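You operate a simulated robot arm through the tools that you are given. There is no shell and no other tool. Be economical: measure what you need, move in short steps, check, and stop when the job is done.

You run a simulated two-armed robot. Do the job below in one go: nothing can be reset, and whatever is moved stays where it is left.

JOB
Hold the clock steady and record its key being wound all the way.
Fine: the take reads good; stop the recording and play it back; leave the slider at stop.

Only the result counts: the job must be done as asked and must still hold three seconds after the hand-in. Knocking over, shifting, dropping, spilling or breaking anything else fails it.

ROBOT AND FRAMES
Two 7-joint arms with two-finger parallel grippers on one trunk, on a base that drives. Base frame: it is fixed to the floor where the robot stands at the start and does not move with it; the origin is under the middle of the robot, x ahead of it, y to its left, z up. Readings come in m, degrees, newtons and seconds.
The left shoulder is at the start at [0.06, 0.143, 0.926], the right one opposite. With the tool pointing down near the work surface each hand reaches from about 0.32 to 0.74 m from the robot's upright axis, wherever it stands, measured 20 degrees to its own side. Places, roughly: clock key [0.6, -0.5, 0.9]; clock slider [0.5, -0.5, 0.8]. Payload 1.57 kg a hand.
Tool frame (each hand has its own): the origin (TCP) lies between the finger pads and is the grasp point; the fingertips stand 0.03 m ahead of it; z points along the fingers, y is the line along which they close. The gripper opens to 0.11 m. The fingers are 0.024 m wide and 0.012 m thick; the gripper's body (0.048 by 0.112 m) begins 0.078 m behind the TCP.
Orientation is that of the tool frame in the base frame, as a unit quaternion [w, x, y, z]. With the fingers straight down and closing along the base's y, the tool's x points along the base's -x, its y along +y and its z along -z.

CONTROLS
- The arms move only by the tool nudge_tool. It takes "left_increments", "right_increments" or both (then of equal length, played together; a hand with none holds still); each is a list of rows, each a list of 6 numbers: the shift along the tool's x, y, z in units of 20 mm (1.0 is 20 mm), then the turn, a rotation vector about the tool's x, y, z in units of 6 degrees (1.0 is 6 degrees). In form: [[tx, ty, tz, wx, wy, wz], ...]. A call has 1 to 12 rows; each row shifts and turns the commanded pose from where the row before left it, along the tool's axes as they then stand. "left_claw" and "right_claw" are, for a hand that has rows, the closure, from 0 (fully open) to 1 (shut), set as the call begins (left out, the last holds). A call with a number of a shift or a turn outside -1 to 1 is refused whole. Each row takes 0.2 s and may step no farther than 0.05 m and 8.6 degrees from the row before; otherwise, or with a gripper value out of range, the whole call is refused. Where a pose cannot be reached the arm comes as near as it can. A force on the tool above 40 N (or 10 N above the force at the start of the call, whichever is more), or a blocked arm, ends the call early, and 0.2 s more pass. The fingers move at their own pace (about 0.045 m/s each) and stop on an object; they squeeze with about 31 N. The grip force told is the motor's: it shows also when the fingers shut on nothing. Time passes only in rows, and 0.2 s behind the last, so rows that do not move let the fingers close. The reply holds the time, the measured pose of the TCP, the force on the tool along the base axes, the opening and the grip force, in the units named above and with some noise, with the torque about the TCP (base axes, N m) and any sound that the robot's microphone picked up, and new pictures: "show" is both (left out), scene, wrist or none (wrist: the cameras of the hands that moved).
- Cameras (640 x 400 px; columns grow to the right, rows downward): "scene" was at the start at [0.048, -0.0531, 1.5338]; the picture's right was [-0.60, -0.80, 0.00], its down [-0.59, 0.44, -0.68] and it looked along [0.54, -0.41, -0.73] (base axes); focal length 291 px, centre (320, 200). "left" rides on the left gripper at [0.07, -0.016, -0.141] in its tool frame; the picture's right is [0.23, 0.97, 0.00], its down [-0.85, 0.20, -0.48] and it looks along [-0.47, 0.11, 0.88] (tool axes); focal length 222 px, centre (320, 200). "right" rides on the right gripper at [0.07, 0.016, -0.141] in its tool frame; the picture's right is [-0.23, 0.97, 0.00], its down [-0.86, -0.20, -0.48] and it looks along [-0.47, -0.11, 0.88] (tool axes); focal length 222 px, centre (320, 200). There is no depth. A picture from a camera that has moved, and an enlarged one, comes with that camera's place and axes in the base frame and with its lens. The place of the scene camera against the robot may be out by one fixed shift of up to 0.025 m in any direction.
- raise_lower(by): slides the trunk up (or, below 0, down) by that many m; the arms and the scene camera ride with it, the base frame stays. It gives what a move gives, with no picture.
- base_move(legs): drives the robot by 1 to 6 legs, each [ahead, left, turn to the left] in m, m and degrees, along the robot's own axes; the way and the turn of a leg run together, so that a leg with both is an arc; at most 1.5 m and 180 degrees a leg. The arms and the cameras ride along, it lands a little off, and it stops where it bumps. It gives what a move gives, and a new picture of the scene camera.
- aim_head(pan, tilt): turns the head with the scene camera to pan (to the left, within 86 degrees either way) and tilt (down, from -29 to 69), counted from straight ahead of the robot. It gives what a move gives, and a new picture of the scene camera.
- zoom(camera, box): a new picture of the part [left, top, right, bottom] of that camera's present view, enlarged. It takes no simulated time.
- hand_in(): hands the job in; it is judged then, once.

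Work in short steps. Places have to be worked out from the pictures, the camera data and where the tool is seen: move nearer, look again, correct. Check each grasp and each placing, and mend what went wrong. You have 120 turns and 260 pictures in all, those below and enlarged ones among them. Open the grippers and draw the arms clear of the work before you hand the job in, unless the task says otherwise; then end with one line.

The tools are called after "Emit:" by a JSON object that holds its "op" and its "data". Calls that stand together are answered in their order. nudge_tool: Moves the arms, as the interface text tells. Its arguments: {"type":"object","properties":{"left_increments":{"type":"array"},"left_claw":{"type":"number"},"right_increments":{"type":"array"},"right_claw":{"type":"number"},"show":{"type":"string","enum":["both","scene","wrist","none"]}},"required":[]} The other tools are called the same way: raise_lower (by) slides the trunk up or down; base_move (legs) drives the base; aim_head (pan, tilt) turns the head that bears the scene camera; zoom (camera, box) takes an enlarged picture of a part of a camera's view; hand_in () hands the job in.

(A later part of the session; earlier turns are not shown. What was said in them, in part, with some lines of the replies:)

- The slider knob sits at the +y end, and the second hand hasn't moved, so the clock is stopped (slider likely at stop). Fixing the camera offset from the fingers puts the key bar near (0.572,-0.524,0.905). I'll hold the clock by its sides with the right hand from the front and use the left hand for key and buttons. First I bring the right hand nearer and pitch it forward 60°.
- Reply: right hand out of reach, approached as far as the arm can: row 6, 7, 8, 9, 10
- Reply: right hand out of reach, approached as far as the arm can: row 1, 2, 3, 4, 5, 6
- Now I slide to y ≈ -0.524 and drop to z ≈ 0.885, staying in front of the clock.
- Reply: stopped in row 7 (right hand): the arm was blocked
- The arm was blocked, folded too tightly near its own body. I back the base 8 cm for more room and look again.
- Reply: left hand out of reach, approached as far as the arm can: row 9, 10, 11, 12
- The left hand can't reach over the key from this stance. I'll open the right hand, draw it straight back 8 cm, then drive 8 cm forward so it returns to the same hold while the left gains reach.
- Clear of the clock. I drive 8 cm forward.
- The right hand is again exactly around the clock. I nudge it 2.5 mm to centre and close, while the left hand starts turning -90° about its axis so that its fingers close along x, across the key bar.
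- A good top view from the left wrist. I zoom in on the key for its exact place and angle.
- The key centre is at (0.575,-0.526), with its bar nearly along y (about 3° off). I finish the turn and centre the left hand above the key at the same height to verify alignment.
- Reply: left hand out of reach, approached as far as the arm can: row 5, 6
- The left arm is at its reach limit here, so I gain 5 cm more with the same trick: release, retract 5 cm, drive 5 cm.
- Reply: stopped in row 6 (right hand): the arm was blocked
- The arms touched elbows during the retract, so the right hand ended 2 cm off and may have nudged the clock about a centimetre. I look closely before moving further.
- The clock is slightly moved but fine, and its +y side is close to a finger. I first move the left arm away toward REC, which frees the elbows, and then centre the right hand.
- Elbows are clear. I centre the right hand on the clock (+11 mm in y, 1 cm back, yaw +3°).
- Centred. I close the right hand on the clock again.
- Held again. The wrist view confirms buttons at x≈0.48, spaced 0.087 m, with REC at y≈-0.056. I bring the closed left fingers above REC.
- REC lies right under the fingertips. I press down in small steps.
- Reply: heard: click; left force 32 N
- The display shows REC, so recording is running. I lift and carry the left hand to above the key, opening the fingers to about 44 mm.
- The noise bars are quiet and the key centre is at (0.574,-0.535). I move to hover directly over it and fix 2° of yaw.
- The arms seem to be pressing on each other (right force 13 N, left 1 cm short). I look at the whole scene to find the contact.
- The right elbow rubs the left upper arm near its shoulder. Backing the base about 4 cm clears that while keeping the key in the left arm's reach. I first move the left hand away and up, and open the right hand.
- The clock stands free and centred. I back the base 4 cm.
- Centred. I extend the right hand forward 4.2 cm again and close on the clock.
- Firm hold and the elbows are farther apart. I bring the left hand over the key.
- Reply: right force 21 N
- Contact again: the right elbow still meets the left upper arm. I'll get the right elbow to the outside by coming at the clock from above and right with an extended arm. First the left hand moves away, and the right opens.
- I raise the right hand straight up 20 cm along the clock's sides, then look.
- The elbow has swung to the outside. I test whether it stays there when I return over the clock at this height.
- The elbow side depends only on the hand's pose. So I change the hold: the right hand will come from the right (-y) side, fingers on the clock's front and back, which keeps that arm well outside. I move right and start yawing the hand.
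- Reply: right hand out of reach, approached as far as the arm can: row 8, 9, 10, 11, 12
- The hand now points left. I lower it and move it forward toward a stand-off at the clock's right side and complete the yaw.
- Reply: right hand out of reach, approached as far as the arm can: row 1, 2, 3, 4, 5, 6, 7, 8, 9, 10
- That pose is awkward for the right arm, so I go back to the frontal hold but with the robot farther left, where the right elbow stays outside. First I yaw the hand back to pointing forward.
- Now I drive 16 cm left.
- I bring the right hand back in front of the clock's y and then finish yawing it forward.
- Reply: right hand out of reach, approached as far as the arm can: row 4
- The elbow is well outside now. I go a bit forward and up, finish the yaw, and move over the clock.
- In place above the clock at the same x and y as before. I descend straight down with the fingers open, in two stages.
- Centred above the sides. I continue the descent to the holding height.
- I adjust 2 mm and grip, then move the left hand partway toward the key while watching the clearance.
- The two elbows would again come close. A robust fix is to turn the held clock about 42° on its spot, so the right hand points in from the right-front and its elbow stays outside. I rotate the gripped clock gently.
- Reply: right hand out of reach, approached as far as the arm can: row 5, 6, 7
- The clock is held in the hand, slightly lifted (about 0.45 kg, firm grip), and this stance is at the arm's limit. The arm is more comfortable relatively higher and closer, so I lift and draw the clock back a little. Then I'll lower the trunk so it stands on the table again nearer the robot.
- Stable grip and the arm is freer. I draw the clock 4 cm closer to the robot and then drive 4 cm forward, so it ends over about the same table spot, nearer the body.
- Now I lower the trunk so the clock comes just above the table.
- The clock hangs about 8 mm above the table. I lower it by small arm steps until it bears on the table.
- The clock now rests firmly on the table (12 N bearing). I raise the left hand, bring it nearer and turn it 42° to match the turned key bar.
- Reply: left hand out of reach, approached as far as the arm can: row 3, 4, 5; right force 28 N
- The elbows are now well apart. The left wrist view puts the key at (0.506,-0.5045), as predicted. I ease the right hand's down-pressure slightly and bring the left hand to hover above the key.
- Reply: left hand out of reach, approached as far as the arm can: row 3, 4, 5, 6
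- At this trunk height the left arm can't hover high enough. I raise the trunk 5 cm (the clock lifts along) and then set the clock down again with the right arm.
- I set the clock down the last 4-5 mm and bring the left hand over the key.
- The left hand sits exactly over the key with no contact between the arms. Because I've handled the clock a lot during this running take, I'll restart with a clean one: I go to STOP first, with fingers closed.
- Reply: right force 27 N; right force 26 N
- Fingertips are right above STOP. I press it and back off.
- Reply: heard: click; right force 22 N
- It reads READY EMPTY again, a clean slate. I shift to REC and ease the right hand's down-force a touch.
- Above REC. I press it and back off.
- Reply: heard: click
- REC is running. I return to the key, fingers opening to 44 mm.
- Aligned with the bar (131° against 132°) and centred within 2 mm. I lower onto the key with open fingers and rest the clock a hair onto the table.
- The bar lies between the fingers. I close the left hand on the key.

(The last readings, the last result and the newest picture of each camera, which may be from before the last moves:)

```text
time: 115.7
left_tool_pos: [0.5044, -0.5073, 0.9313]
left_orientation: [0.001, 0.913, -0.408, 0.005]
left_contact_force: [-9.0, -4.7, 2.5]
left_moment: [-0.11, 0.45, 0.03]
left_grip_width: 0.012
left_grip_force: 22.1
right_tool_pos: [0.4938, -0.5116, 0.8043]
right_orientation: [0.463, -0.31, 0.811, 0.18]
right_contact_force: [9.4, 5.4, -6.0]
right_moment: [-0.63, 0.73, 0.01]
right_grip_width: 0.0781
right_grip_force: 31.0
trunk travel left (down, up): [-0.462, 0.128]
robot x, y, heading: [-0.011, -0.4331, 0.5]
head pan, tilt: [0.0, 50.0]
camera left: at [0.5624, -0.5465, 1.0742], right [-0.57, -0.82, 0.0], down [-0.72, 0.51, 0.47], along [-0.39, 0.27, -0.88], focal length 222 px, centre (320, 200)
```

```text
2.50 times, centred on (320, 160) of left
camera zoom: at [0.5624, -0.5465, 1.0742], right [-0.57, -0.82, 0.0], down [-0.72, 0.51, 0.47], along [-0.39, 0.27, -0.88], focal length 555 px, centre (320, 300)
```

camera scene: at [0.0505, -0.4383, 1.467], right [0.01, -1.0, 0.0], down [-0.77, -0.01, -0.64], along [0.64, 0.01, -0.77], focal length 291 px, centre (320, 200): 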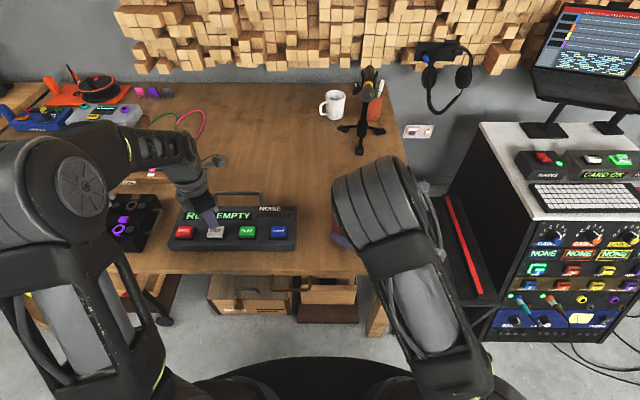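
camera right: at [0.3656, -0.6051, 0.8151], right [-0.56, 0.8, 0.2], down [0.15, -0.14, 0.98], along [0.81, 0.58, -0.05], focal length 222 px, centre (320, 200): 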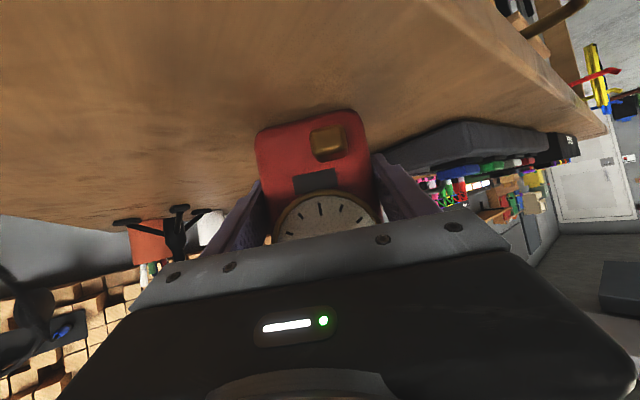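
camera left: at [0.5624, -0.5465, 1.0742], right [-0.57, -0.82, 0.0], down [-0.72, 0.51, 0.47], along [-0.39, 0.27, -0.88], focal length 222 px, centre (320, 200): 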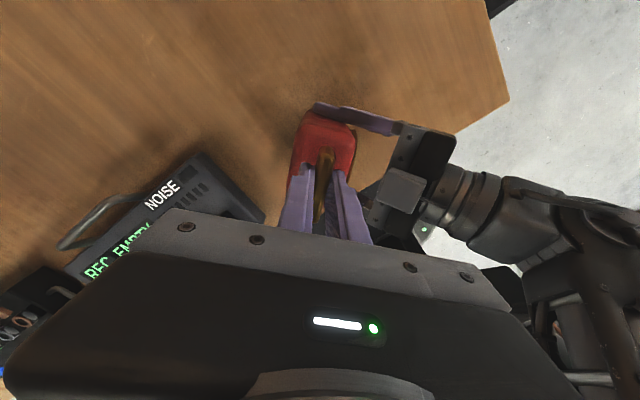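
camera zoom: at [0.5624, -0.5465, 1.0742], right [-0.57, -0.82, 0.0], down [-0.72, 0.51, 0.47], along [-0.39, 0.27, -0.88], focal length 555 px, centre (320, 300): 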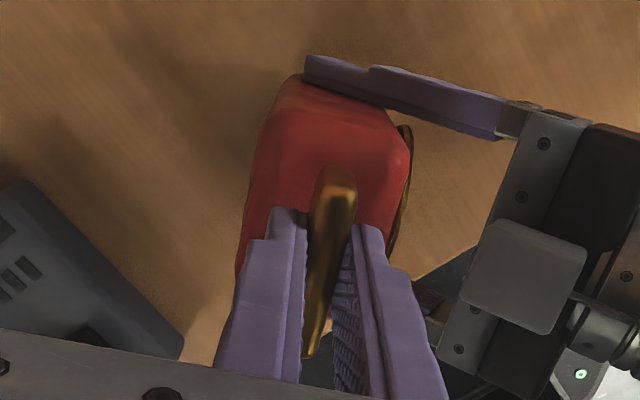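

Gripped on the bar (12 mm). I trim 1 mm to relieve the side force and start turning clockwise (seen from above) by 18°, watching torque and sound.

Emit:
{"op": "nudge_tool", "data": {"left_increments": [[0, 0.05, 0, 0, 0, 0], [0, 0, 0, 0, 0, 1], [0, 0, 0, 0, 0, 1], [0, 0, 0, 0, 0, 1]], "show": "wrist"}}

Emit:
{"op": "zoom", "data": {"camera": "left", "box": [40, 80, 440, 330]}}

```text
time: 116.7
left_tool_pos: [0.5019, -0.5077, 0.9329]
left_orientation: [-0.001, 0.839, -0.545, 0.006]
left_contact_force: [-4.7, -6.3, -1.4]
left_moment: [-0.49, 0.28, 0.04]
left_grip_width: 0.0116
left_grip_force: 29.3
right_tool_pos: [0.4938, -0.5128, 0.8031]
right_orientation: [0.463, -0.309, 0.811, 0.18]
right_contact_force: [4.6, 6.8, 1.4]
right_moment: [-0.46, 0.3, 0.02]
right_grip_width: 0.0779
right_grip_force: 30.9
trunk travel left (down, up): [-0.462, 0.128]
robot x, y, heading: [-0.0101, -0.4365, 0.6]
head pan, tilt: [0.0, 50.0]
camera left: at [0.5455, -0.5631, 1.0745], right [-0.8, -0.6, 0.0], down [-0.53, 0.7, 0.47], along [-0.28, 0.38, -0.88], focal length 222 px, centre (320, 200)
```

left: 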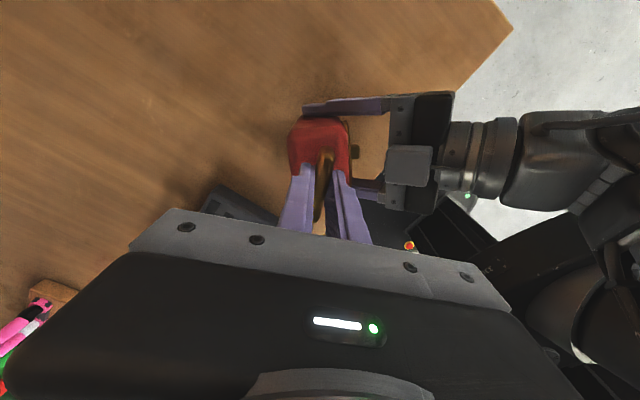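

```text
1.60 times, centred on (240, 205) of left
camera zoom: at [0.5455, -0.5631, 1.0745], right [-0.8, -0.6, 0.0], down [-0.53, 0.7, 0.47], along [-0.28, 0.38, -0.88], focal length 355 px, centre (448, 192)
```

zoom: 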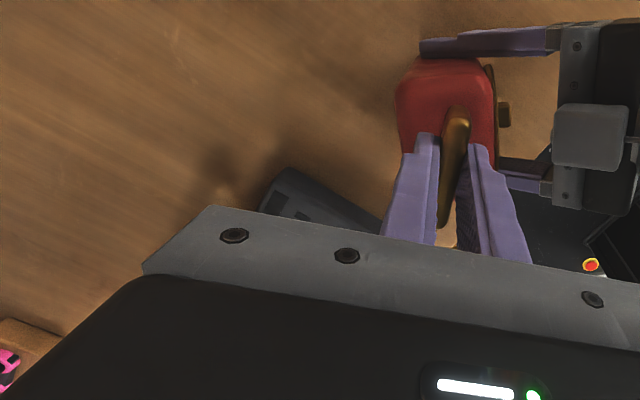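

The key turns freely with the fingers at low torque, with no sound yet. I continue 36° and check the recorder's display and meter.

Emit:
{"op": "nudge_tool", "data": {"left_increments": [[0, 0, 0, 0, 0, 1], [0, 0, 0, 0, 0, 1], [0, 0, 0, 0, 0, 1], [0, 0, 0, 0, 0, 1], [0, 0, 0, 0, 0, 1], [0, 0, 0, 0, 0, 1]]}}

Emit:
{"op": "zoom", "data": {"camera": "left", "box": [220, 80, 420, 240]}}

```text
time: 118.1
left_tool_pos: [0.5019, -0.5067, 0.9325]
left_orientation: [0.001, -0.629, 0.777, -0.005]
left_contact_force: [-9.8, -11.6, -9.6]
left_moment: [-0.66, 0.84, 0.04]
left_grip_width: 0.0118
left_grip_force: 28.9
right_tool_pos: [0.4937, -0.5132, 0.8023]
right_orientation: [0.463, -0.309, 0.811, 0.18]
right_contact_force: [9.5, 11.3, 11.1]
right_moment: [-0.89, 0.29, 0.02]
right_grip_width: 0.0778
right_grip_force: 30.8
trunk travel left (down, up): [-0.462, 0.128]
robot x, y, heading: [-0.0101, -0.4367, 0.6]
head pan, tilt: [0.0, 50.0]
camera scene: at [0.052, -0.4385, 1.4669], right [0.01, -1.0, 0.0], down [-0.77, -0.01, -0.64], along [0.64, 0.01, -0.77], focal length 291 px, centre (320, 200)
camera left: at [0.5035, -0.5766, 1.0748], right [-1.0, -0.02, -0.01], down [-0.02, 0.88, 0.47], along [0.0, 0.47, -0.88], focal length 222 px, centre (320, 200)
```

scene: 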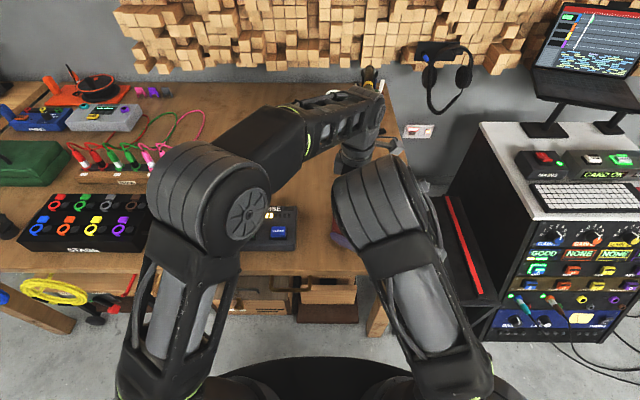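
left: 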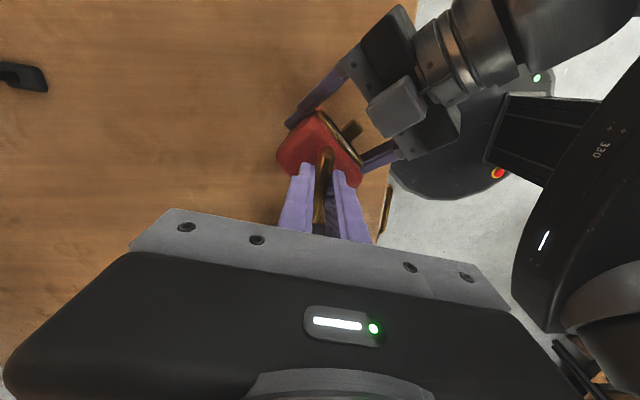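

```text
2.50 times, centred on (320, 160) of left
camera zoom: at [0.5035, -0.5766, 1.0748], right [-1.0, -0.02, -0.01], down [-0.02, 0.88, 0.47], along [0.0, 0.47, -0.88], focal length 555 px, centre (320, 300)
```

zoom: 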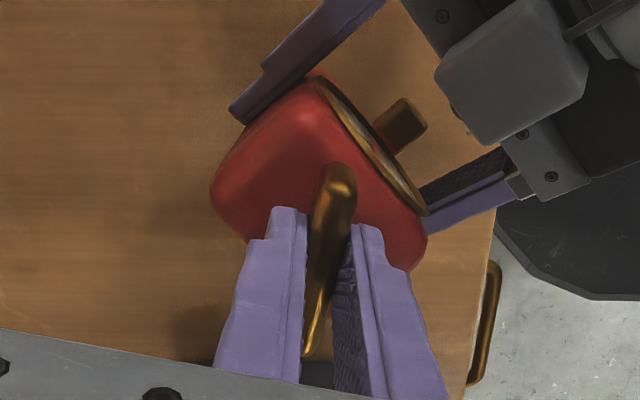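

The rack's display changed from NONE to GOOD on one channel. I zoom on it to read exactly what's reported.

Emit:
{"op": "zoom", "data": {"camera": "scene", "box": [480, 140, 640, 340]}}

Emit:
{"op": "zoom", "data": {"camera": "scene", "box": [530, 0, 640, 90]}}

```text
2.00 times, centred on (560, 240) of scene
camera zoom: at [0.052, -0.4385, 1.4669], right [0.01, -1.0, 0.0], down [-0.77, -0.01, -0.64], along [0.64, 0.01, -0.77], focal length 582 px, centre (-160, 120)
```

zoom: 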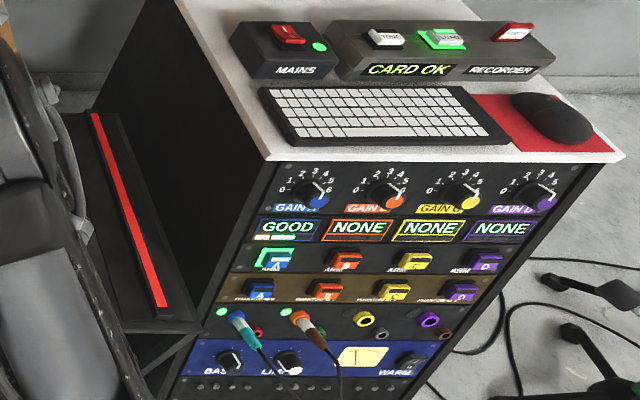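

```text
4.44 times, centred on (585, 45) of scene
camera zoom: at [0.052, -0.4385, 1.4669], right [0.01, -1.0, 0.0], down [-0.77, -0.01, -0.64], along [0.64, 0.01, -0.77], focal length 1292 px, centre (-858, 889)
```

zoom: 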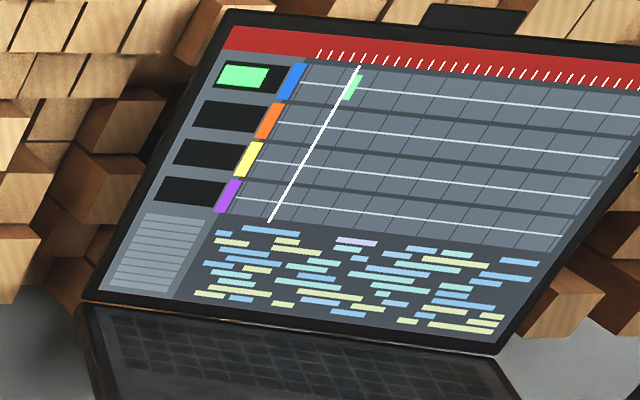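

Channel A shows a good input level while the key turns at this speed. I trim 2 mm toward the key's axis and keep the same steady speed for 72° more.

Emit:
{"op": "nudge_tool", "data": {"left_increments": [[0.06, 0.03, 0, 0, 0, 1], [0.05, 0.02, 0, 0, 0, 1], [0, 0, 0, 0, 0, 1], [0, 0, 0, 0, 0, 1], [0, 0, 0, 0, 0, 1], [0, 0, 0, 0, 0, 1], [0, 0, 0, 0, 0, 1], [0, 0, 0, 0, 0, 1], [0, 0, 0, 0, 0, 1], [0, 0, 0, 0, 0, 1], [0, 0, 0, 0, 0, 1], [0, 0, 0, 0, 0, 1]]}}

Emit:
{"op": "zoom", "data": {"camera": "left", "box": [220, 80, 420, 240]}}

Emit:
{"op": "zoom", "data": {"camera": "scene", "box": [480, 200, 640, 300]}}

```text
time: 120.7
left_tool_pos: [0.5014, -0.5074, 0.9336]
left_orientation: [0.004, -0.051, 0.999, -0.002]
left_contact_force: [-12.1, 16.8, -0.1]
left_moment: [0.58, 0.88, 0.05]
left_grip_width: 0.0113
left_grip_force: 28.9
right_tool_pos: [0.4942, -0.5136, 0.8026]
right_orientation: [0.463, -0.308, 0.812, 0.178]
right_contact_force: [13.0, -19.1, 2.1]
right_moment: [1.5, 0.42, -0.31]
right_grip_width: 0.078
right_grip_force: 30.6
trunk travel left (down, up): [-0.462, 0.128]
robot x, y, heading: [-0.0085, -0.4322, 0.5]
head pan, tilt: [0.0, 50.0]
camera scene: at [0.0517, -0.4387, 1.4669], right [0.01, -1.0, 0.0], down [-0.77, -0.01, -0.64], along [0.64, 0.01, -0.77], focal length 291 px, centre (320, 200)
camera left: at [0.4337, -0.5297, 1.0743], right [-0.33, 0.95, 0.0], down [0.83, 0.29, 0.48], along [0.46, 0.15, -0.87], focal length 222 px, centre (320, 200)
```

scene: 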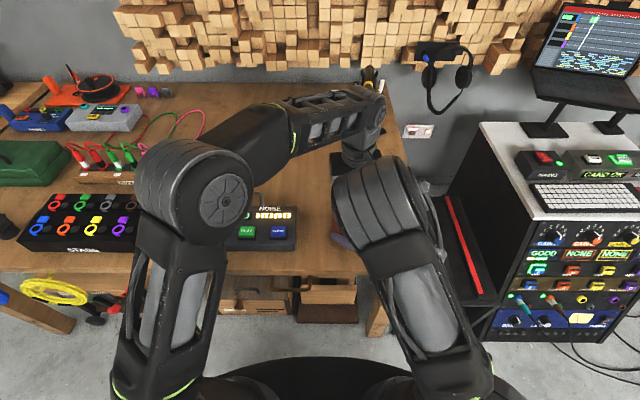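
left: 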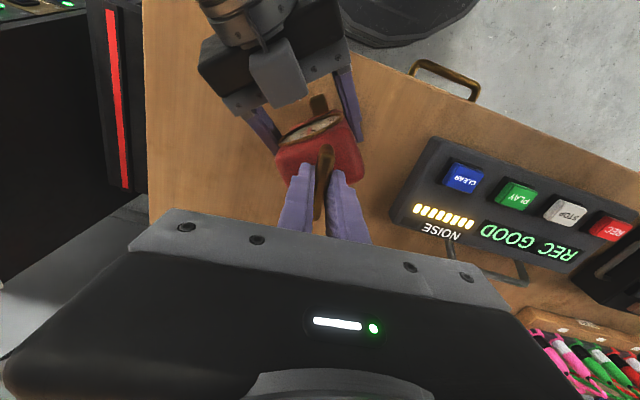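

```text
2.50 times, centred on (320, 160) of left
camera zoom: at [0.4337, -0.5297, 1.0743], right [-0.33, 0.95, 0.0], down [0.83, 0.29, 0.48], along [0.46, 0.15, -0.87], focal length 555 px, centre (320, 300)
```

zoom: 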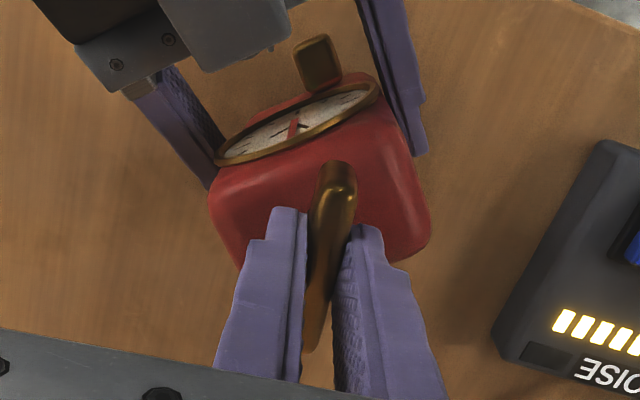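

```text
4.00 times, centred on (560, 250) of scene
camera zoom: at [0.0517, -0.4387, 1.4669], right [0.01, -1.0, 0.0], down [-0.77, -0.01, -0.64], along [0.64, 0.01, -0.77], focal length 1163 px, centre (-640, 0)
```

zoom: 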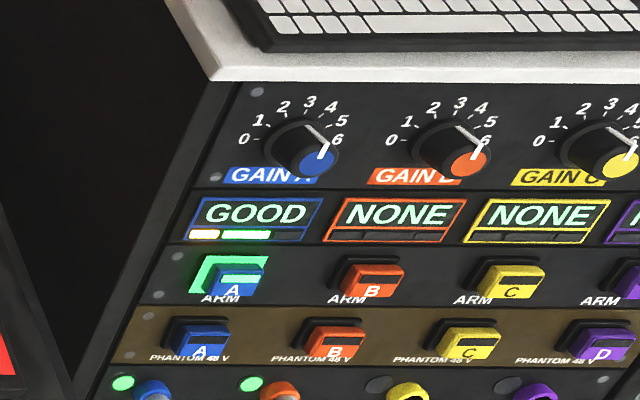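

The recorder now reads REC GOOD and the key has followed 126°. Side forces suggest a 1-2 mm offset, so I trim it and continue at the same speed.

Emit:
{"op": "nudge_tool", "data": {"left_increments": [[0.04, 0.05, 0, 0, 0, 1], [0.02, 0.03, 0, 0, 0, 1], [0, 0, 0, 0, 0, 1], [0, 0, 0, 0, 0, 1], [0, 0, 0, 0, 0, 1], [0, 0, 0, 0, 0, 1]], "show": "wrist"}}

```text
time: 122.1
left_tool_pos: [0.5016, -0.5062, 0.9339]
left_orientation: [0.006, 0.258, 0.966, -0.001]
left_contact_force: [-0.7, 17.2, -0.3]
left_moment: [0.92, 0.0, 1.06]
left_grip_width: 0.0159
left_grip_force: 30.9
right_tool_pos: [0.4931, -0.5131, 0.8033]
right_orientation: [0.462, -0.308, 0.812, 0.178]
right_contact_force: [1.2, -17.4, 0.8]
right_moment: [1.17, 0.08, -1.16]
right_grip_width: 0.0779
right_grip_force: 30.8
trunk travel left (down, up): [-0.462, 0.128]
robot x, y, heading: [-0.0112, -0.434, 0.5]
head pan, tilt: [0.0, 50.0]
camera left: at [0.4312, -0.4841, 1.074], right [0.29, 0.96, 0.0], down [0.83, -0.25, 0.49], along [0.47, -0.14, -0.87], focal length 222 px, centre (320, 200)
```

left: 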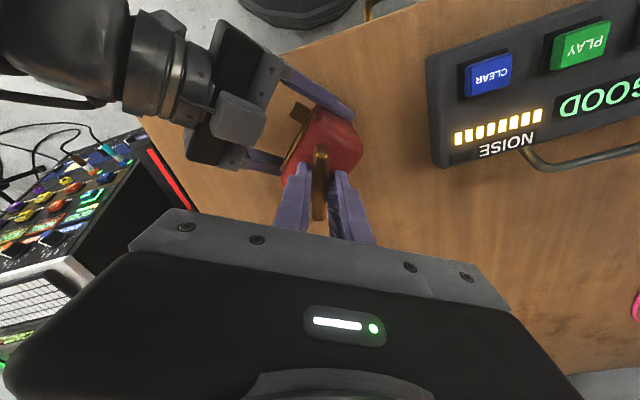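

Torque has risen to 1.06 N·m and the grip widened: the key has hit its end stop. I zoom in to compare the bar's angle with the fingers.

Emit:
{"op": "zoom", "data": {"camera": "left", "box": [240, 80, 400, 250]}}

Emit:
{"op": "zoom", "data": {"camera": "left", "box": [420, 20, 640, 190]}}

```text
2.35 times, centred on (320, 165) of left
camera zoom: at [0.4312, -0.4841, 1.074], right [0.29, 0.96, 0.0], down [0.83, -0.25, 0.49], along [0.47, -0.14, -0.87], focal length 523 px, centre (320, 282)
```

zoom: 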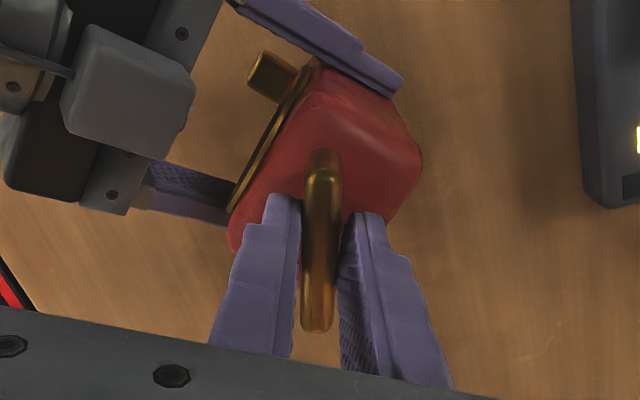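

```text
2.35 times, centred on (530, 105) of left
camera zoom: at [0.4312, -0.4841, 1.074], right [0.29, 0.96, 0.0], down [0.83, -0.25, 0.49], along [0.47, -0.14, -0.87], focal length 523 px, centre (-174, 424)
```

zoom: 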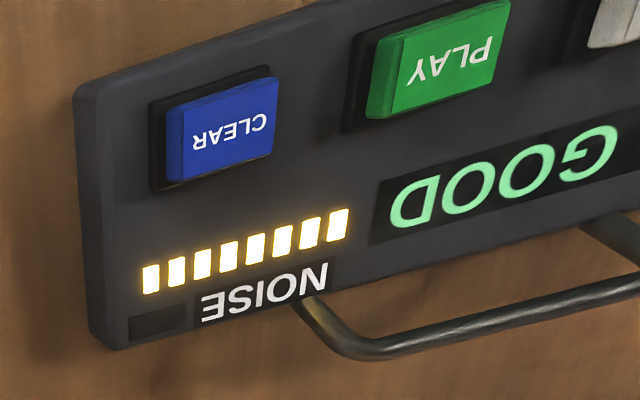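

The NOISE bar is full, the take reads GOOD, and the key is at its stop. I open the left hand and lift off.

Emit:
{"op": "nudge_tool", "data": {"left_increments": [[0, 0, 0, 0, 0, 0], [0, 0, 0, 0, 0, 0], [0, 0, 0, 0, 0, 0], [0, 0, -1, 0, 0, 0], [0, 0, -1, 0, 0, 0], [0, 0, -1, 0, 0, 0]], "left_claw": 0.5, "show": "wrist"}}

Emit:
{"op": "zoom", "data": {"camera": "left", "box": [240, 60, 400, 230]}}

```text
time: 123.5
left_tool_pos: [0.4982, -0.5084, 0.994]
left_orientation: [0.006, 0.259, 0.966, -0.001]
left_contact_force: [-0.9, -0.6, 0.2]
left_moment: [-0.01, 0.01, 0.02]
left_grip_width: 0.0551
left_grip_force: 0.0
right_tool_pos: [0.4939, -0.5116, 0.8018]
right_orientation: [0.463, -0.309, 0.811, 0.18]
right_contact_force: [0.4, -0.5, -4.2]
right_moment: [-0.03, 0.05, -0.02]
right_grip_width: 0.0778
right_grip_force: 30.9
trunk travel left (down, up): [-0.462, 0.128]
robot x, y, heading: [-0.009, -0.4336, 0.2]
head pan, tilt: [0.0, 50.0]
camera left: at [0.4287, -0.4856, 1.1348], right [0.29, 0.96, 0.0], down [0.84, -0.25, 0.49], along [0.47, -0.14, -0.87], focal length 222 px, centre (320, 200)
```

left: 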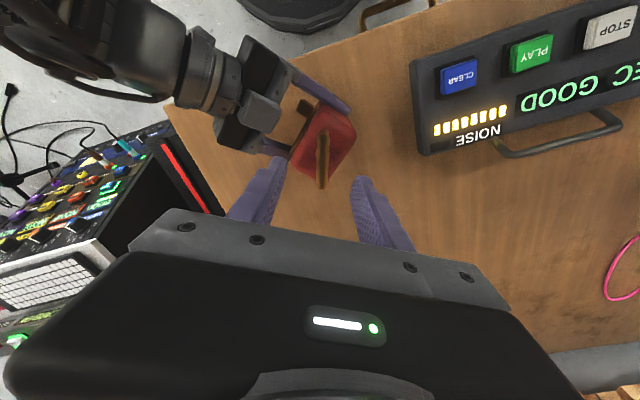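

```text
2.35 times, centred on (320, 145) of left
camera zoom: at [0.4287, -0.4856, 1.1348], right [0.29, 0.96, 0.0], down [0.84, -0.25, 0.49], along [0.47, -0.14, -0.87], focal length 523 px, centre (320, 329)
```

zoom: 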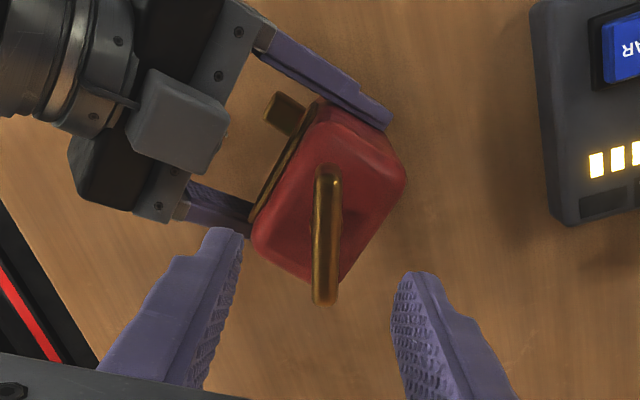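

The key sits at its end position (turned about 150° in all). I go to STOP with closed fingers.

Emit:
{"op": "nudge_tool", "data": {"left_increments": [[0.546, 0.852, 0, 0, 0, 0], [0.546, 0.852, 0, 0, 0, 0], [0.546, 0.852, 0, 0, 0, 0], [0.546, 0.852, 0, 0, 0, 0], [0.546, 0.852, 0, 0, 0, 0], [0.546, 0.852, 0, 0, 0, 0], [0.546, 0.852, 0, 0, 0, 0], [0.546, 0.852, 0, 0, 0, 0], [0.546, 0.852, 0, 0, 0, 0], [0.546, 0.852, 0, 0, 0, 0], [0.546, 0.852, 0, 0, 0, 0]], "left_claw": 1, "show": "none"}}

Emit:
{"op": "nudge_tool", "data": {"left_increments": [[0.546, 0.852, 0.95, 0, 0, 0], [0.546, 0.852, 0.95, 0, 0, 0], [0.546, 0.852, 0.95, 0, 0, 0], [0.546, 0.852, 0.95, 0, 0, 0], [0.546, 0.852, 0.95, 0, 0, 0], [0.546, 0.852, 0.95, 0, 0, 0], [0.546, 0.852, 0.95, 0, 0, 0]], "show": "wrist"}}

```text
time: 125.9
left_tool_pos: [0.4907, -0.2845, 0.9924]
left_orientation: [0.006, 0.259, 0.966, -0.001]
left_contact_force: [0.2, -1.2, -0.7]
left_moment: [0.03, 0.0, -0.03]
left_grip_width: 0.0001
left_grip_force: 21.1
right_tool_pos: [0.493, -0.5125, 0.8026]
right_orientation: [0.463, -0.309, 0.811, 0.179]
right_contact_force: [-0.2, 0.0, -3.2]
right_moment: [-0.02, 0.02, 0.0]
right_grip_width: 0.0779
right_grip_force: 30.4
trunk travel left (down, up): [-0.462, 0.128]
robot x, y, heading: [-0.0102, -0.4356, 0.5]
head pan, tilt: [0.0, 50.0]
```

```text
time: 127.5
left_tool_pos: [0.4821, -0.143, 0.8601]
left_orientation: [0.005, 0.259, 0.966, -0.001]
left_contact_force: [0.0, -0.2, 0.2]
left_moment: [0.02, 0.04, 0.01]
left_grip_width: 0.0001
left_grip_force: 20.6
right_tool_pos: [0.4946, -0.5119, 0.8025]
right_orientation: [0.463, -0.309, 0.811, 0.179]
right_contact_force: [-0.8, 0.8, -3.6]
right_moment: [-0.02, 0.02, 0.0]
right_grip_width: 0.0781
right_grip_force: 31.0
trunk travel left (down, up): [-0.462, 0.128]
robot x, y, heading: [-0.0088, -0.4367, 0.4]
head pan, tilt: [0.0, 50.0]
camera left: at [0.414, -0.1205, 1.0011], right [0.29, 0.96, 0.0], down [0.83, -0.25, 0.49], along [0.47, -0.14, -0.87], focal length 222 px, centre (320, 200)
```

left: 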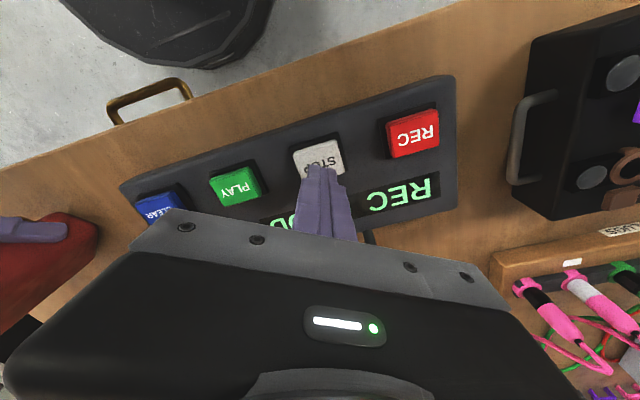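

Fingertips are over STOP. I press and back off.

Emit:
{"op": "nudge_tool", "data": {"left_increments": [[0, 0, 0.9, 0, 0, 0], [0, 0, 0.6, 0, 0, 0], [0, 0, 0.3, 0, 0, 0], [0, 0, -1, 0, 0, 0], [0, 0, -1, 0, 0, 0]], "show": "both"}}

Emit:
{"op": "zoom", "data": {"camera": "scene", "box": [160, 180, 320, 260]}}

```text
time: 128.7
left_tool_pos: [0.4836, -0.1442, 0.8616]
left_orientation: [0.005, 0.26, 0.966, -0.002]
left_contact_force: [-0.3, -0.1, -0.3]
left_moment: [0.02, 0.06, 0.0]
left_grip_width: 0.0
left_grip_force: 21.0
right_tool_pos: [0.4942, -0.5132, 0.803]
right_orientation: [0.463, -0.309, 0.811, 0.18]
right_contact_force: [-1.6, -0.9, -1.6]
right_moment: [-0.14, 0.05, -0.04]
right_grip_width: 0.0778
right_grip_force: 31.4
trunk travel left (down, up): [-0.462, 0.128]
robot x, y, heading: [-0.0116, -0.4396, 0.2]
head pan, tilt: [0.0, 50.0]
heard: click
camera scene: at [0.0521, -0.4385, 1.4667], right [0.01, -1.0, 0.0], down [-0.77, -0.01, -0.64], along [0.64, 0.01, -0.77], focal length 291 px, centre (320, 200)
camera left: at [0.415, -0.1218, 1.0026], right [0.29, 0.96, 0.0], down [0.84, -0.25, 0.49], along [0.47, -0.14, -0.87], focal length 222 px, centre (320, 200)
```

scene: 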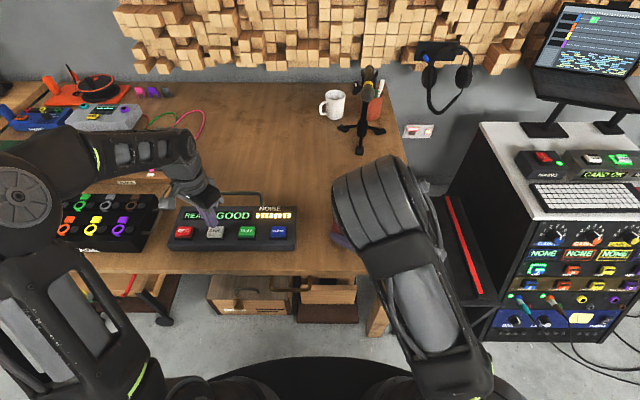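
left: 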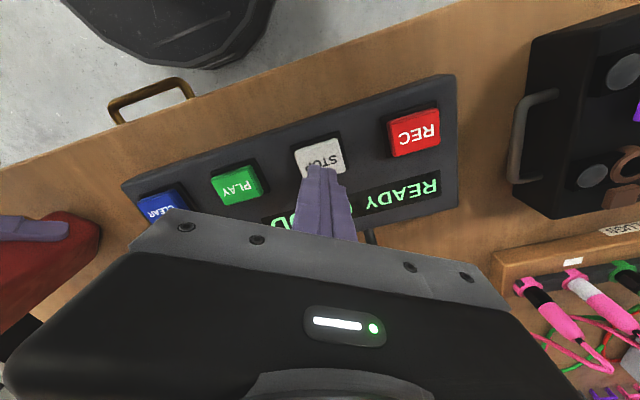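

```text
4.00 times, centred on (240, 220) of scene
camera zoom: at [0.0521, -0.4385, 1.4667], right [0.01, -1.0, 0.0], down [-0.77, -0.01, -0.64], along [0.64, 0.01, -0.77], focal length 1163 px, centre (640, 120)
```

zoom: 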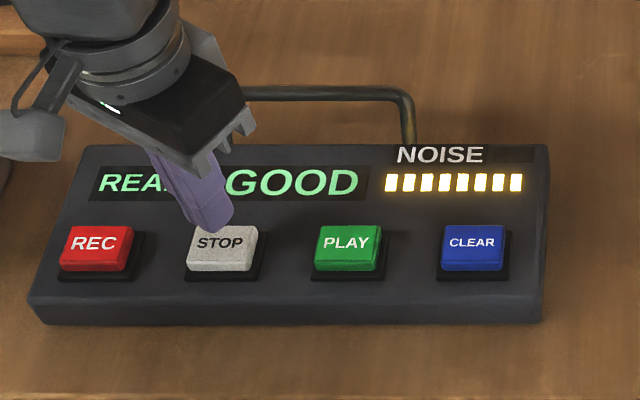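

READY GOOD. I shift 87 mm to PLAY.

Emit:
{"op": "nudge_tool", "data": {"left_increments": [[-0.52, -0.955, 0, 0, 0, 0], [-0.52, -0.955, 0, 0, 0, 0], [-0.52, -0.955, 0, 0, 0, 0], [-0.52, -0.955, 0, 0, 0, 0]], "show": "wrist"}}

```text
time: 129.7
left_tool_pos: [0.4811, -0.233, 0.8637]
left_orientation: [0.005, 0.259, 0.966, -0.001]
left_contact_force: [0.9, 0.7, 0.3]
left_moment: [0.02, -0.01, 0.0]
left_grip_width: 0.0
left_grip_force: 21.2
right_tool_pos: [0.4927, -0.5124, 0.8023]
right_orientation: [0.462, -0.31, 0.811, 0.18]
right_contact_force: [-0.3, 1.1, -3.6]
right_moment: [-0.05, 0.05, 0.0]
right_grip_width: 0.0775
right_grip_force: 30.9
trunk travel left (down, up): [-0.462, 0.128]
robot x, y, heading: [-0.0103, -0.4336, 0.7]
head pan, tilt: [0.0, 50.0]
camera left: at [0.4117, -0.21, 1.0042], right [0.29, 0.96, 0.0], down [0.84, -0.25, 0.49], along [0.47, -0.14, -0.87], focal length 222 px, centre (320, 200)
```

left: 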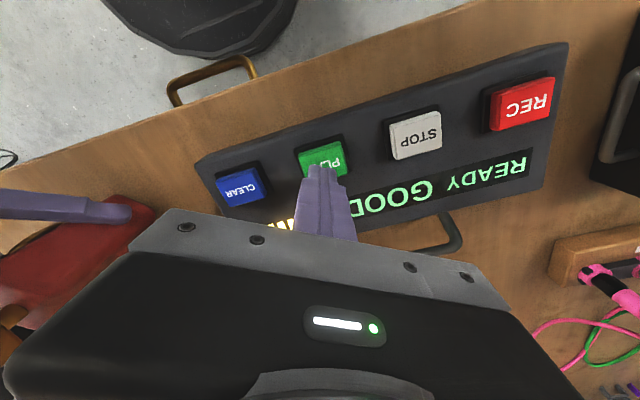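

Over PLAY. I press and back off.

Emit:
{"op": "nudge_tool", "data": {"left_increments": [[0, 0, 0.9, 0, 0, 0], [0, 0, 0.6, 0, 0, 0], [0, 0, 0.4, 0, 0, 0], [0, 0, -1, 0, 0, 0], [0, 0, -1, 0, 0, 0], [0, 0, -1, 0, 0, 0]], "show": "both"}}

Emit:
{"op": "zoom", "data": {"camera": "scene", "box": [160, 180, 320, 260]}}

```text
time: 131.1
left_tool_pos: [0.4778, -0.2316, 0.8854]
left_orientation: [0.006, 0.259, 0.966, -0.002]
left_contact_force: [0.5, -0.1, -0.1]
left_moment: [0.01, -0.03, 0.0]
left_grip_width: 0.0
left_grip_force: 21.3
right_tool_pos: [0.4951, -0.5123, 0.8032]
right_orientation: [0.463, -0.309, 0.811, 0.179]
right_contact_force: [-0.1, 0.4, -4.0]
right_moment: [-0.07, 0.02, -0.05]
right_grip_width: 0.0779
right_grip_force: 30.9
trunk travel left (down, up): [-0.462, 0.128]
robot x, y, heading: [-0.0096, -0.4379, 0.6]
head pan, tilt: [0.0, 50.0]
heard: click
camera scene: at [0.0517, -0.4386, 1.4669], right [0.01, -1.0, 0.0], down [-0.77, -0.01, -0.64], along [0.64, 0.01, -0.77], focal length 291 px, centre (320, 200)
camera left: at [0.4098, -0.21, 1.0262], right [0.29, 0.96, 0.0], down [0.84, -0.25, 0.49], along [0.47, -0.14, -0.87], focal length 222 px, centre (320, 200)
```

scene: 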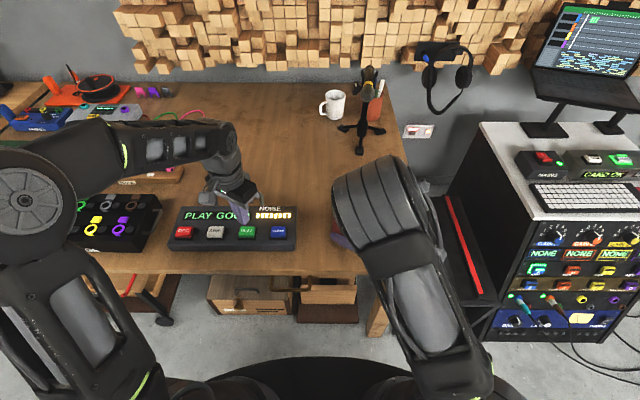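
left: 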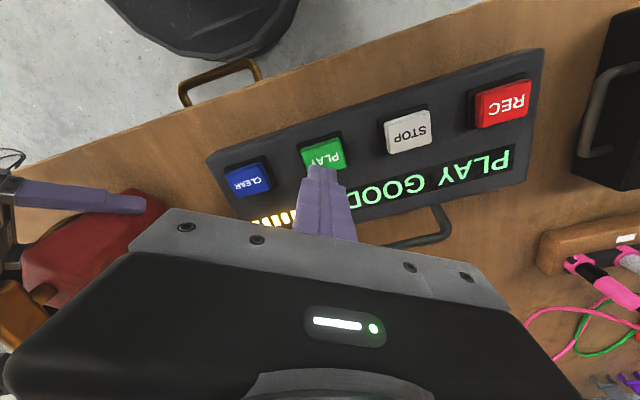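

```text
4.00 times, centred on (240, 220) of scene
camera zoom: at [0.0517, -0.4386, 1.4669], right [0.01, -1.0, 0.0], down [-0.77, -0.01, -0.64], along [0.64, 0.01, -0.77], focal length 1163 px, centre (640, 120)
```

zoom: 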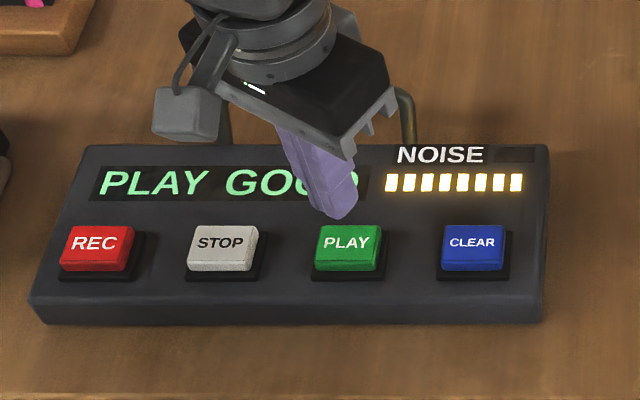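

PLAY GOOD: playback is running. I set the clock the last fraction of a millimetre onto the table, and the left hand rises.

Emit:
{"op": "nudge_tool", "data": {"right_increments": [[0.03, 0, 0.018, 0, 0, 0], [0.015, 0, 0.009, 0, 0, 0], [0, 0, 0, 0, 0, 0], [0, 0, 0, 0, 0, 0]], "left_increments": [[0, 0.3, -1, 0, 0, 0], [0, 0.3, -1, 0, 0, 0], [0, 0.3, -1, 0, 0, 0], [0, 0.3, -1, 0, 0, 0]], "show": "wrist"}}

```text
time: 132.1
left_tool_pos: [0.49, -0.2082, 0.9666]
left_orientation: [0.005, 0.26, 0.966, -0.002]
left_contact_force: [-0.8, 0.8, 0.7]
left_moment: [-0.01, -0.01, 0.02]
left_grip_width: 0.0004
left_grip_force: 21.5
right_tool_pos: [0.4931, -0.5127, 0.8015]
right_orientation: [0.464, -0.309, 0.811, 0.179]
right_contact_force: [-1.6, -1.1, 5.6]
right_moment: [-0.54, -0.03, -0.07]
right_grip_width: 0.0775
right_grip_force: 31.5
trunk travel left (down, up): [-0.462, 0.128]
robot x, y, heading: [-0.0071, -0.436, 0.7]
head pan, tilt: [0.0, 50.0]
camera right: at [0.3654, -0.6049, 0.8144], right [-0.56, 0.8, 0.2], down [0.15, -0.14, 0.98], along [0.81, 0.58, -0.04], focal length 222 px, centre (320, 200)
camera left: at [0.4207, -0.1863, 1.1064], right [0.29, 0.96, 0.0], down [0.84, -0.25, 0.49], along [0.47, -0.14, -0.87], focal length 222 px, centre (320, 200)
```

right: 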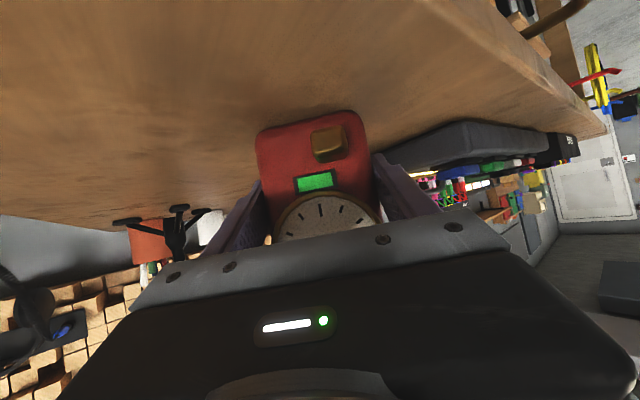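
left: 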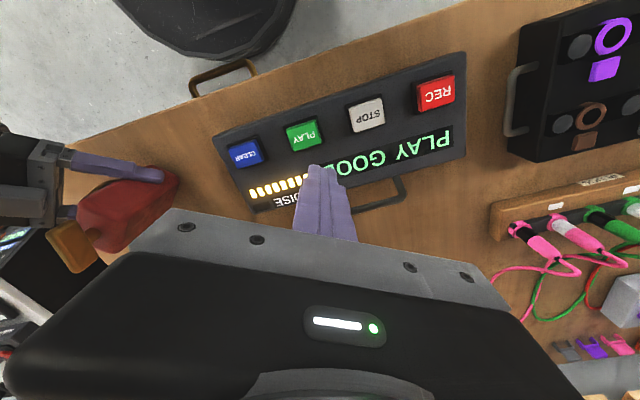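

The window on the clock now shows green: fully wound. I open the right hand.

Emit:
{"op": "nudge_tool", "data": {"right_increments": [[0, 0, 0, 0, 0, 0], [0, 0, 0, 0, 0, 0], [0, 0, 0, 0, 0, 0], [0, 0, 0, 0, 0, 0]], "right_claw": 0, "show": "wrist"}}

Emit:
{"op": "zoom", "data": {"camera": "right", "box": [200, 80, 440, 260]}}

```text
time: 133.1
left_tool_pos: [0.4908, -0.2088, 0.9652]
left_orientation: [0.006, 0.259, 0.966, -0.001]
left_contact_force: [0.0, 0.1, -1.4]
left_moment: [-0.01, 0.0, 0.0]
left_grip_width: 0.0
left_grip_force: 21.4
right_tool_pos: [0.4934, -0.5112, 0.8022]
right_orientation: [0.464, -0.308, 0.811, 0.179]
right_contact_force: [-0.5, 0.4, -0.3]
right_moment: [0.01, 0.0, -0.02]
right_grip_width: 0.1102
right_grip_force: 0.0
trunk travel left (down, up): [-0.462, 0.128]
robot x, y, heading: [-0.0126, -0.4354, 0.6]
head pan, tilt: [0.0, 50.0]
camera right: at [0.3656, -0.6049, 0.814], right [-0.56, 0.8, 0.2], down [0.15, -0.14, 0.98], along [0.81, 0.58, -0.04], focal length 222 px, centre (320, 200)
```

right: 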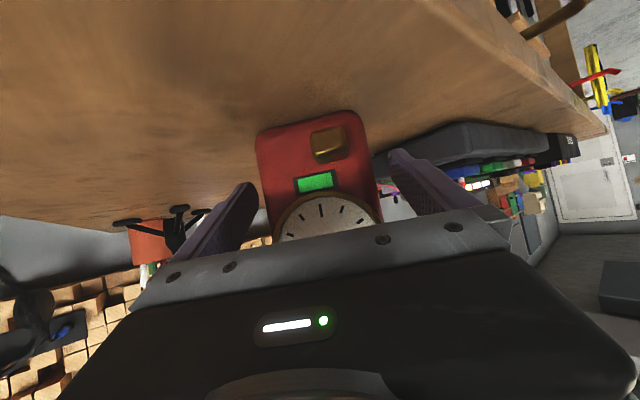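

```text
2.22 times, centred on (320, 170) of right
camera zoom: at [0.3656, -0.6049, 0.814], right [-0.56, 0.8, 0.2], down [0.15, -0.14, 0.98], along [0.81, 0.58, -0.04], focal length 494 px, centre (320, 267)
```

zoom: 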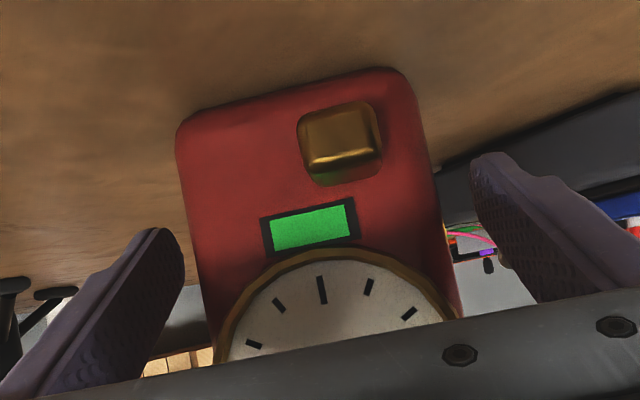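

The clock stands free. I withdraw the right hand back along its fingers.

Emit:
{"op": "nudge_tool", "data": {"right_increments": [[0, 0, -0.9, 0, 0, 0], [0, 0, -0.9, 0, 0, 0], [0, 0, -0.9, 0, 0, 0], [0, 0, -0.9, 0, 0, 0], [0, 0, -0.9, 0, 0, 0]]}}

```text
time: 134.3
left_tool_pos: [0.4913, -0.2078, 0.9653]
left_orientation: [0.007, 0.259, 0.966, -0.001]
left_contact_force: [0.2, -1.0, 0.5]
left_moment: [-0.03, -0.02, 0.0]
left_grip_width: 0.0
left_grip_force: 21.1
right_tool_pos: [0.4471, -0.5662, 0.8443]
right_orientation: [0.463, -0.309, 0.811, 0.179]
right_contact_force: [0.3, -0.5, -0.1]
right_moment: [-0.03, 0.0, -0.02]
right_grip_width: 0.11
right_grip_force: 0.0
right hand out of reach, approached as far as the arm can: row 5
trunk travel left (down, up): [-0.462, 0.128]
robot x, y, heading: [-0.0118, -0.4344, 0.6]
head pan, tilt: [0.0, 50.0]
camera scene: at [0.0516, -0.4386, 1.4669], right [0.01, -1.0, 0.0], down [-0.77, -0.01, -0.64], along [0.64, 0.01, -0.77], focal length 291 px, centre (320, 200)
camera right: at [0.3182, -0.6596, 0.8579], right [-0.56, 0.8, 0.2], down [0.15, -0.14, 0.98], along [0.81, 0.58, -0.04], focal length 222 px, centre (320, 200)
```

scene: 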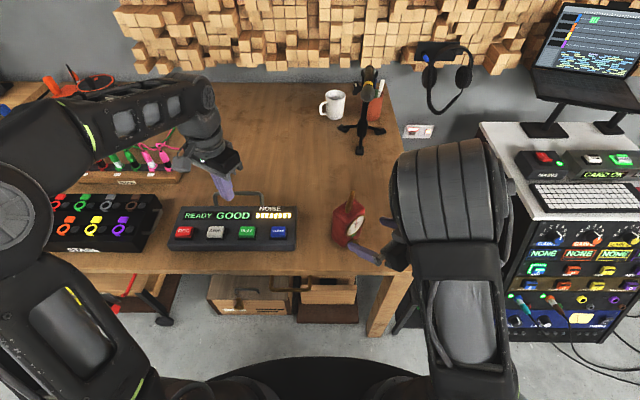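
right: 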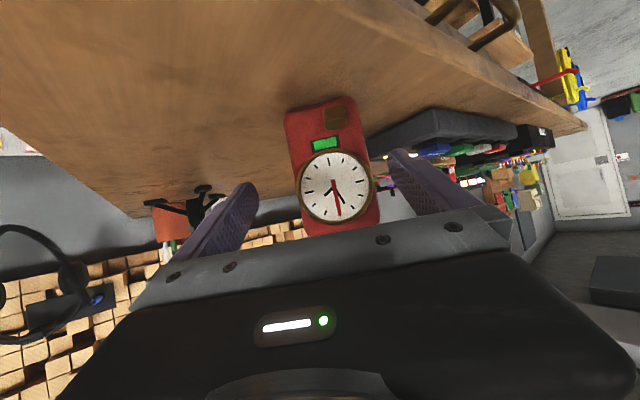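

Playback ended and it shows READY GOOD. I draw the right hand farther away and up, and open the left hand clear of the work.

Emit:
{"op": "nudge_tool", "data": {"right_increments": [[-0.43, -0.62, -0.9, 0, 0, 0], [-0.43, -0.62, -0.9, 0, 0, 0], [-0.43, -0.62, -0.9, 0, 0, 0], [-0.43, -0.62, -0.9, 0, 0, 0], [-0.43, -0.62, -0.9, 0, 0, 0], [-0.43, -0.62, -0.9, 0, 0, 0]], "left_increments": [[0, 0, -0.8, 0, 0, 0], [0.3, 0, -0.5, 0, 0, 0], [0.5, 0, 0, 0, 0, 0], [0.5, 0, 0, 0, 0, 0], [0.5, 0, 0, 0, 0, 0], [0.5, 0, 0, 0, 0, 0]], "left_claw": 0, "show": "scene"}}

Emit:
{"op": "zoom", "data": {"camera": "scene", "box": [300, 170, 400, 270]}}

Emit:
{"op": "zoom", "data": {"camera": "scene", "box": [160, 180, 320, 260]}}

```text
time: 135.7
left_tool_pos: [0.4515, -0.1872, 0.9909]
left_orientation: [0.007, 0.259, 0.966, -0.002]
left_contact_force: [-0.3, 0.4, -1.1]
left_moment: [0.0, 0.0, -0.02]
left_grip_width: 0.1099
left_grip_force: 0.1
right_tool_pos: [0.4457, -0.6667, 0.9452]
right_orientation: [0.463, -0.31, 0.811, 0.18]
right_contact_force: [1.0, -0.3, 0.4]
right_moment: [-0.01, 0.0, -0.01]
right_grip_width: 0.1101
right_grip_force: 0.0
trunk travel left (down, up): [-0.462, 0.128]
robot x, y, heading: [-0.0105, -0.4348, 0.5]
head pan, tilt: [0.0, 50.0]
camera scene: at [0.0512, -0.4386, 1.4669], right [0.01, -1.0, 0.0], down [-0.77, -0.01, -0.64], along [0.64, 0.01, -0.77], focal length 291 px, centre (320, 200)
```

scene: 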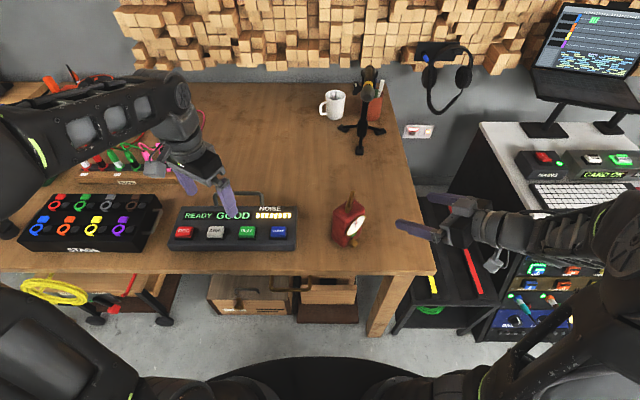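

```text
4.00 times, centred on (350, 220) of scene
camera zoom: at [0.0512, -0.4386, 1.4669], right [0.01, -1.0, 0.0], down [-0.77, -0.01, -0.64], along [0.64, 0.01, -0.77], focal length 1163 px, centre (200, 120)
```

zoom: 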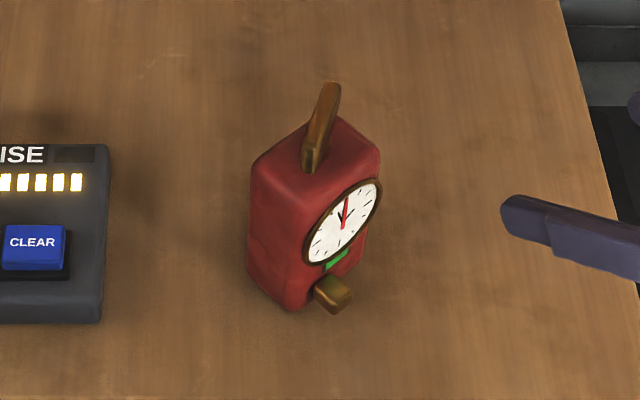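

```text
4.00 times, centred on (240, 220) of scene
camera zoom: at [0.0512, -0.4386, 1.4669], right [0.01, -1.0, 0.0], down [-0.77, -0.01, -0.64], along [0.64, 0.01, -0.77], focal length 1163 px, centre (640, 120)
```

zoom: 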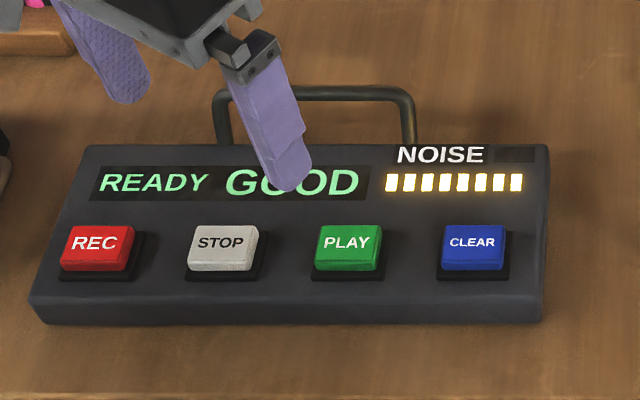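

All is quiet: clock upright, key wound, display READY GOOD. I wait about 2 s, moving the left hand a bit farther away, and check that the second hand hasn't moved (slider at stop).

Emit:
{"op": "nudge_tool", "data": {"left_increments": [[0.3, 0.5, -0.3, 0, 0, 0], [0.3, 0.5, -0.3, 0, 0, 0], [0.3, 0.5, -0.3, 0, 0, 0], [0, 0, 0, 0, 0, 0], [0, 0, 0, 0, 0, 0], [0, 0, 0, 0, 0, 0], [0, 0, 0, 0, 0, 0], [0, 0, 0, 0, 0, 0], [0, 0, 0, 0, 0, 0], [0, 0, 0, 0, 0, 0], [0, 0, 0, 0, 0, 0], [0, 0, 0, 0, 0, 0]], "show": "none"}}

Emit:
{"op": "zoom", "data": {"camera": "scene", "box": [320, 180, 380, 260]}}

```text
time: 138.3
left_tool_pos: [0.4524, -0.1517, 1.0077]
left_orientation: [0.006, 0.258, 0.966, -0.002]
left_contact_force: [0.8, 0.4, 0.3]
left_moment: [0.03, 0.02, 0.02]
left_grip_width: 0.1101
left_grip_force: 0.1
right_tool_pos: [0.4468, -0.6668, 0.9454]
right_orientation: [0.463, -0.308, 0.811, 0.179]
right_contact_force: [-0.3, 0.7, 0.3]
right_moment: [0.0, -0.01, -0.03]
right_grip_width: 0.1099
right_grip_force: 0.0
trunk travel left (down, up): [-0.462, 0.128]
robot x, y, heading: [-0.011, -0.4325, 0.3]
head pan, tilt: [0.0, 50.0]
```

```text
5.00 times, centred on (350, 220) of scene
camera zoom: at [0.0516, -0.4385, 1.4669], right [0.01, -1.0, 0.0], down [-0.77, -0.01, -0.64], along [0.64, 0.01, -0.77], focal length 1454 px, centre (170, 100)
```

zoom: 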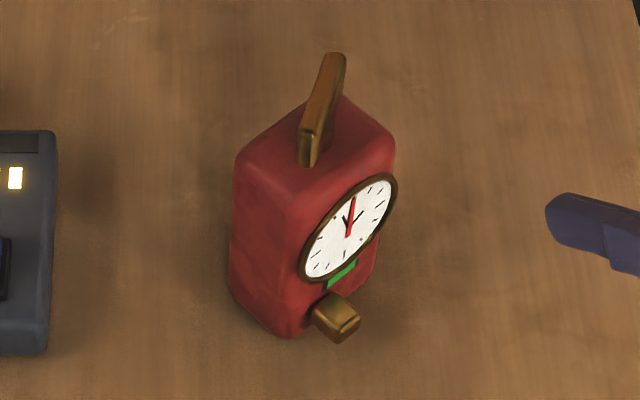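

The second hand is still and the clock is silent, so the slider is at stop. The take reads GOOD and has been stopped and played back, and both hands are open and clear. I hand in.

Emit:
{"op": "hand_in", "data": {}}

```text
The job is handed in.
```

The clock's key was held and wound to its end stop while recording; the take reads GOOD, was stopped and played back, and the slider was never touched (the wound clock stays still, so it is at stop), but the clock now stands about 7 cm nearer the robot and turned about 42°.
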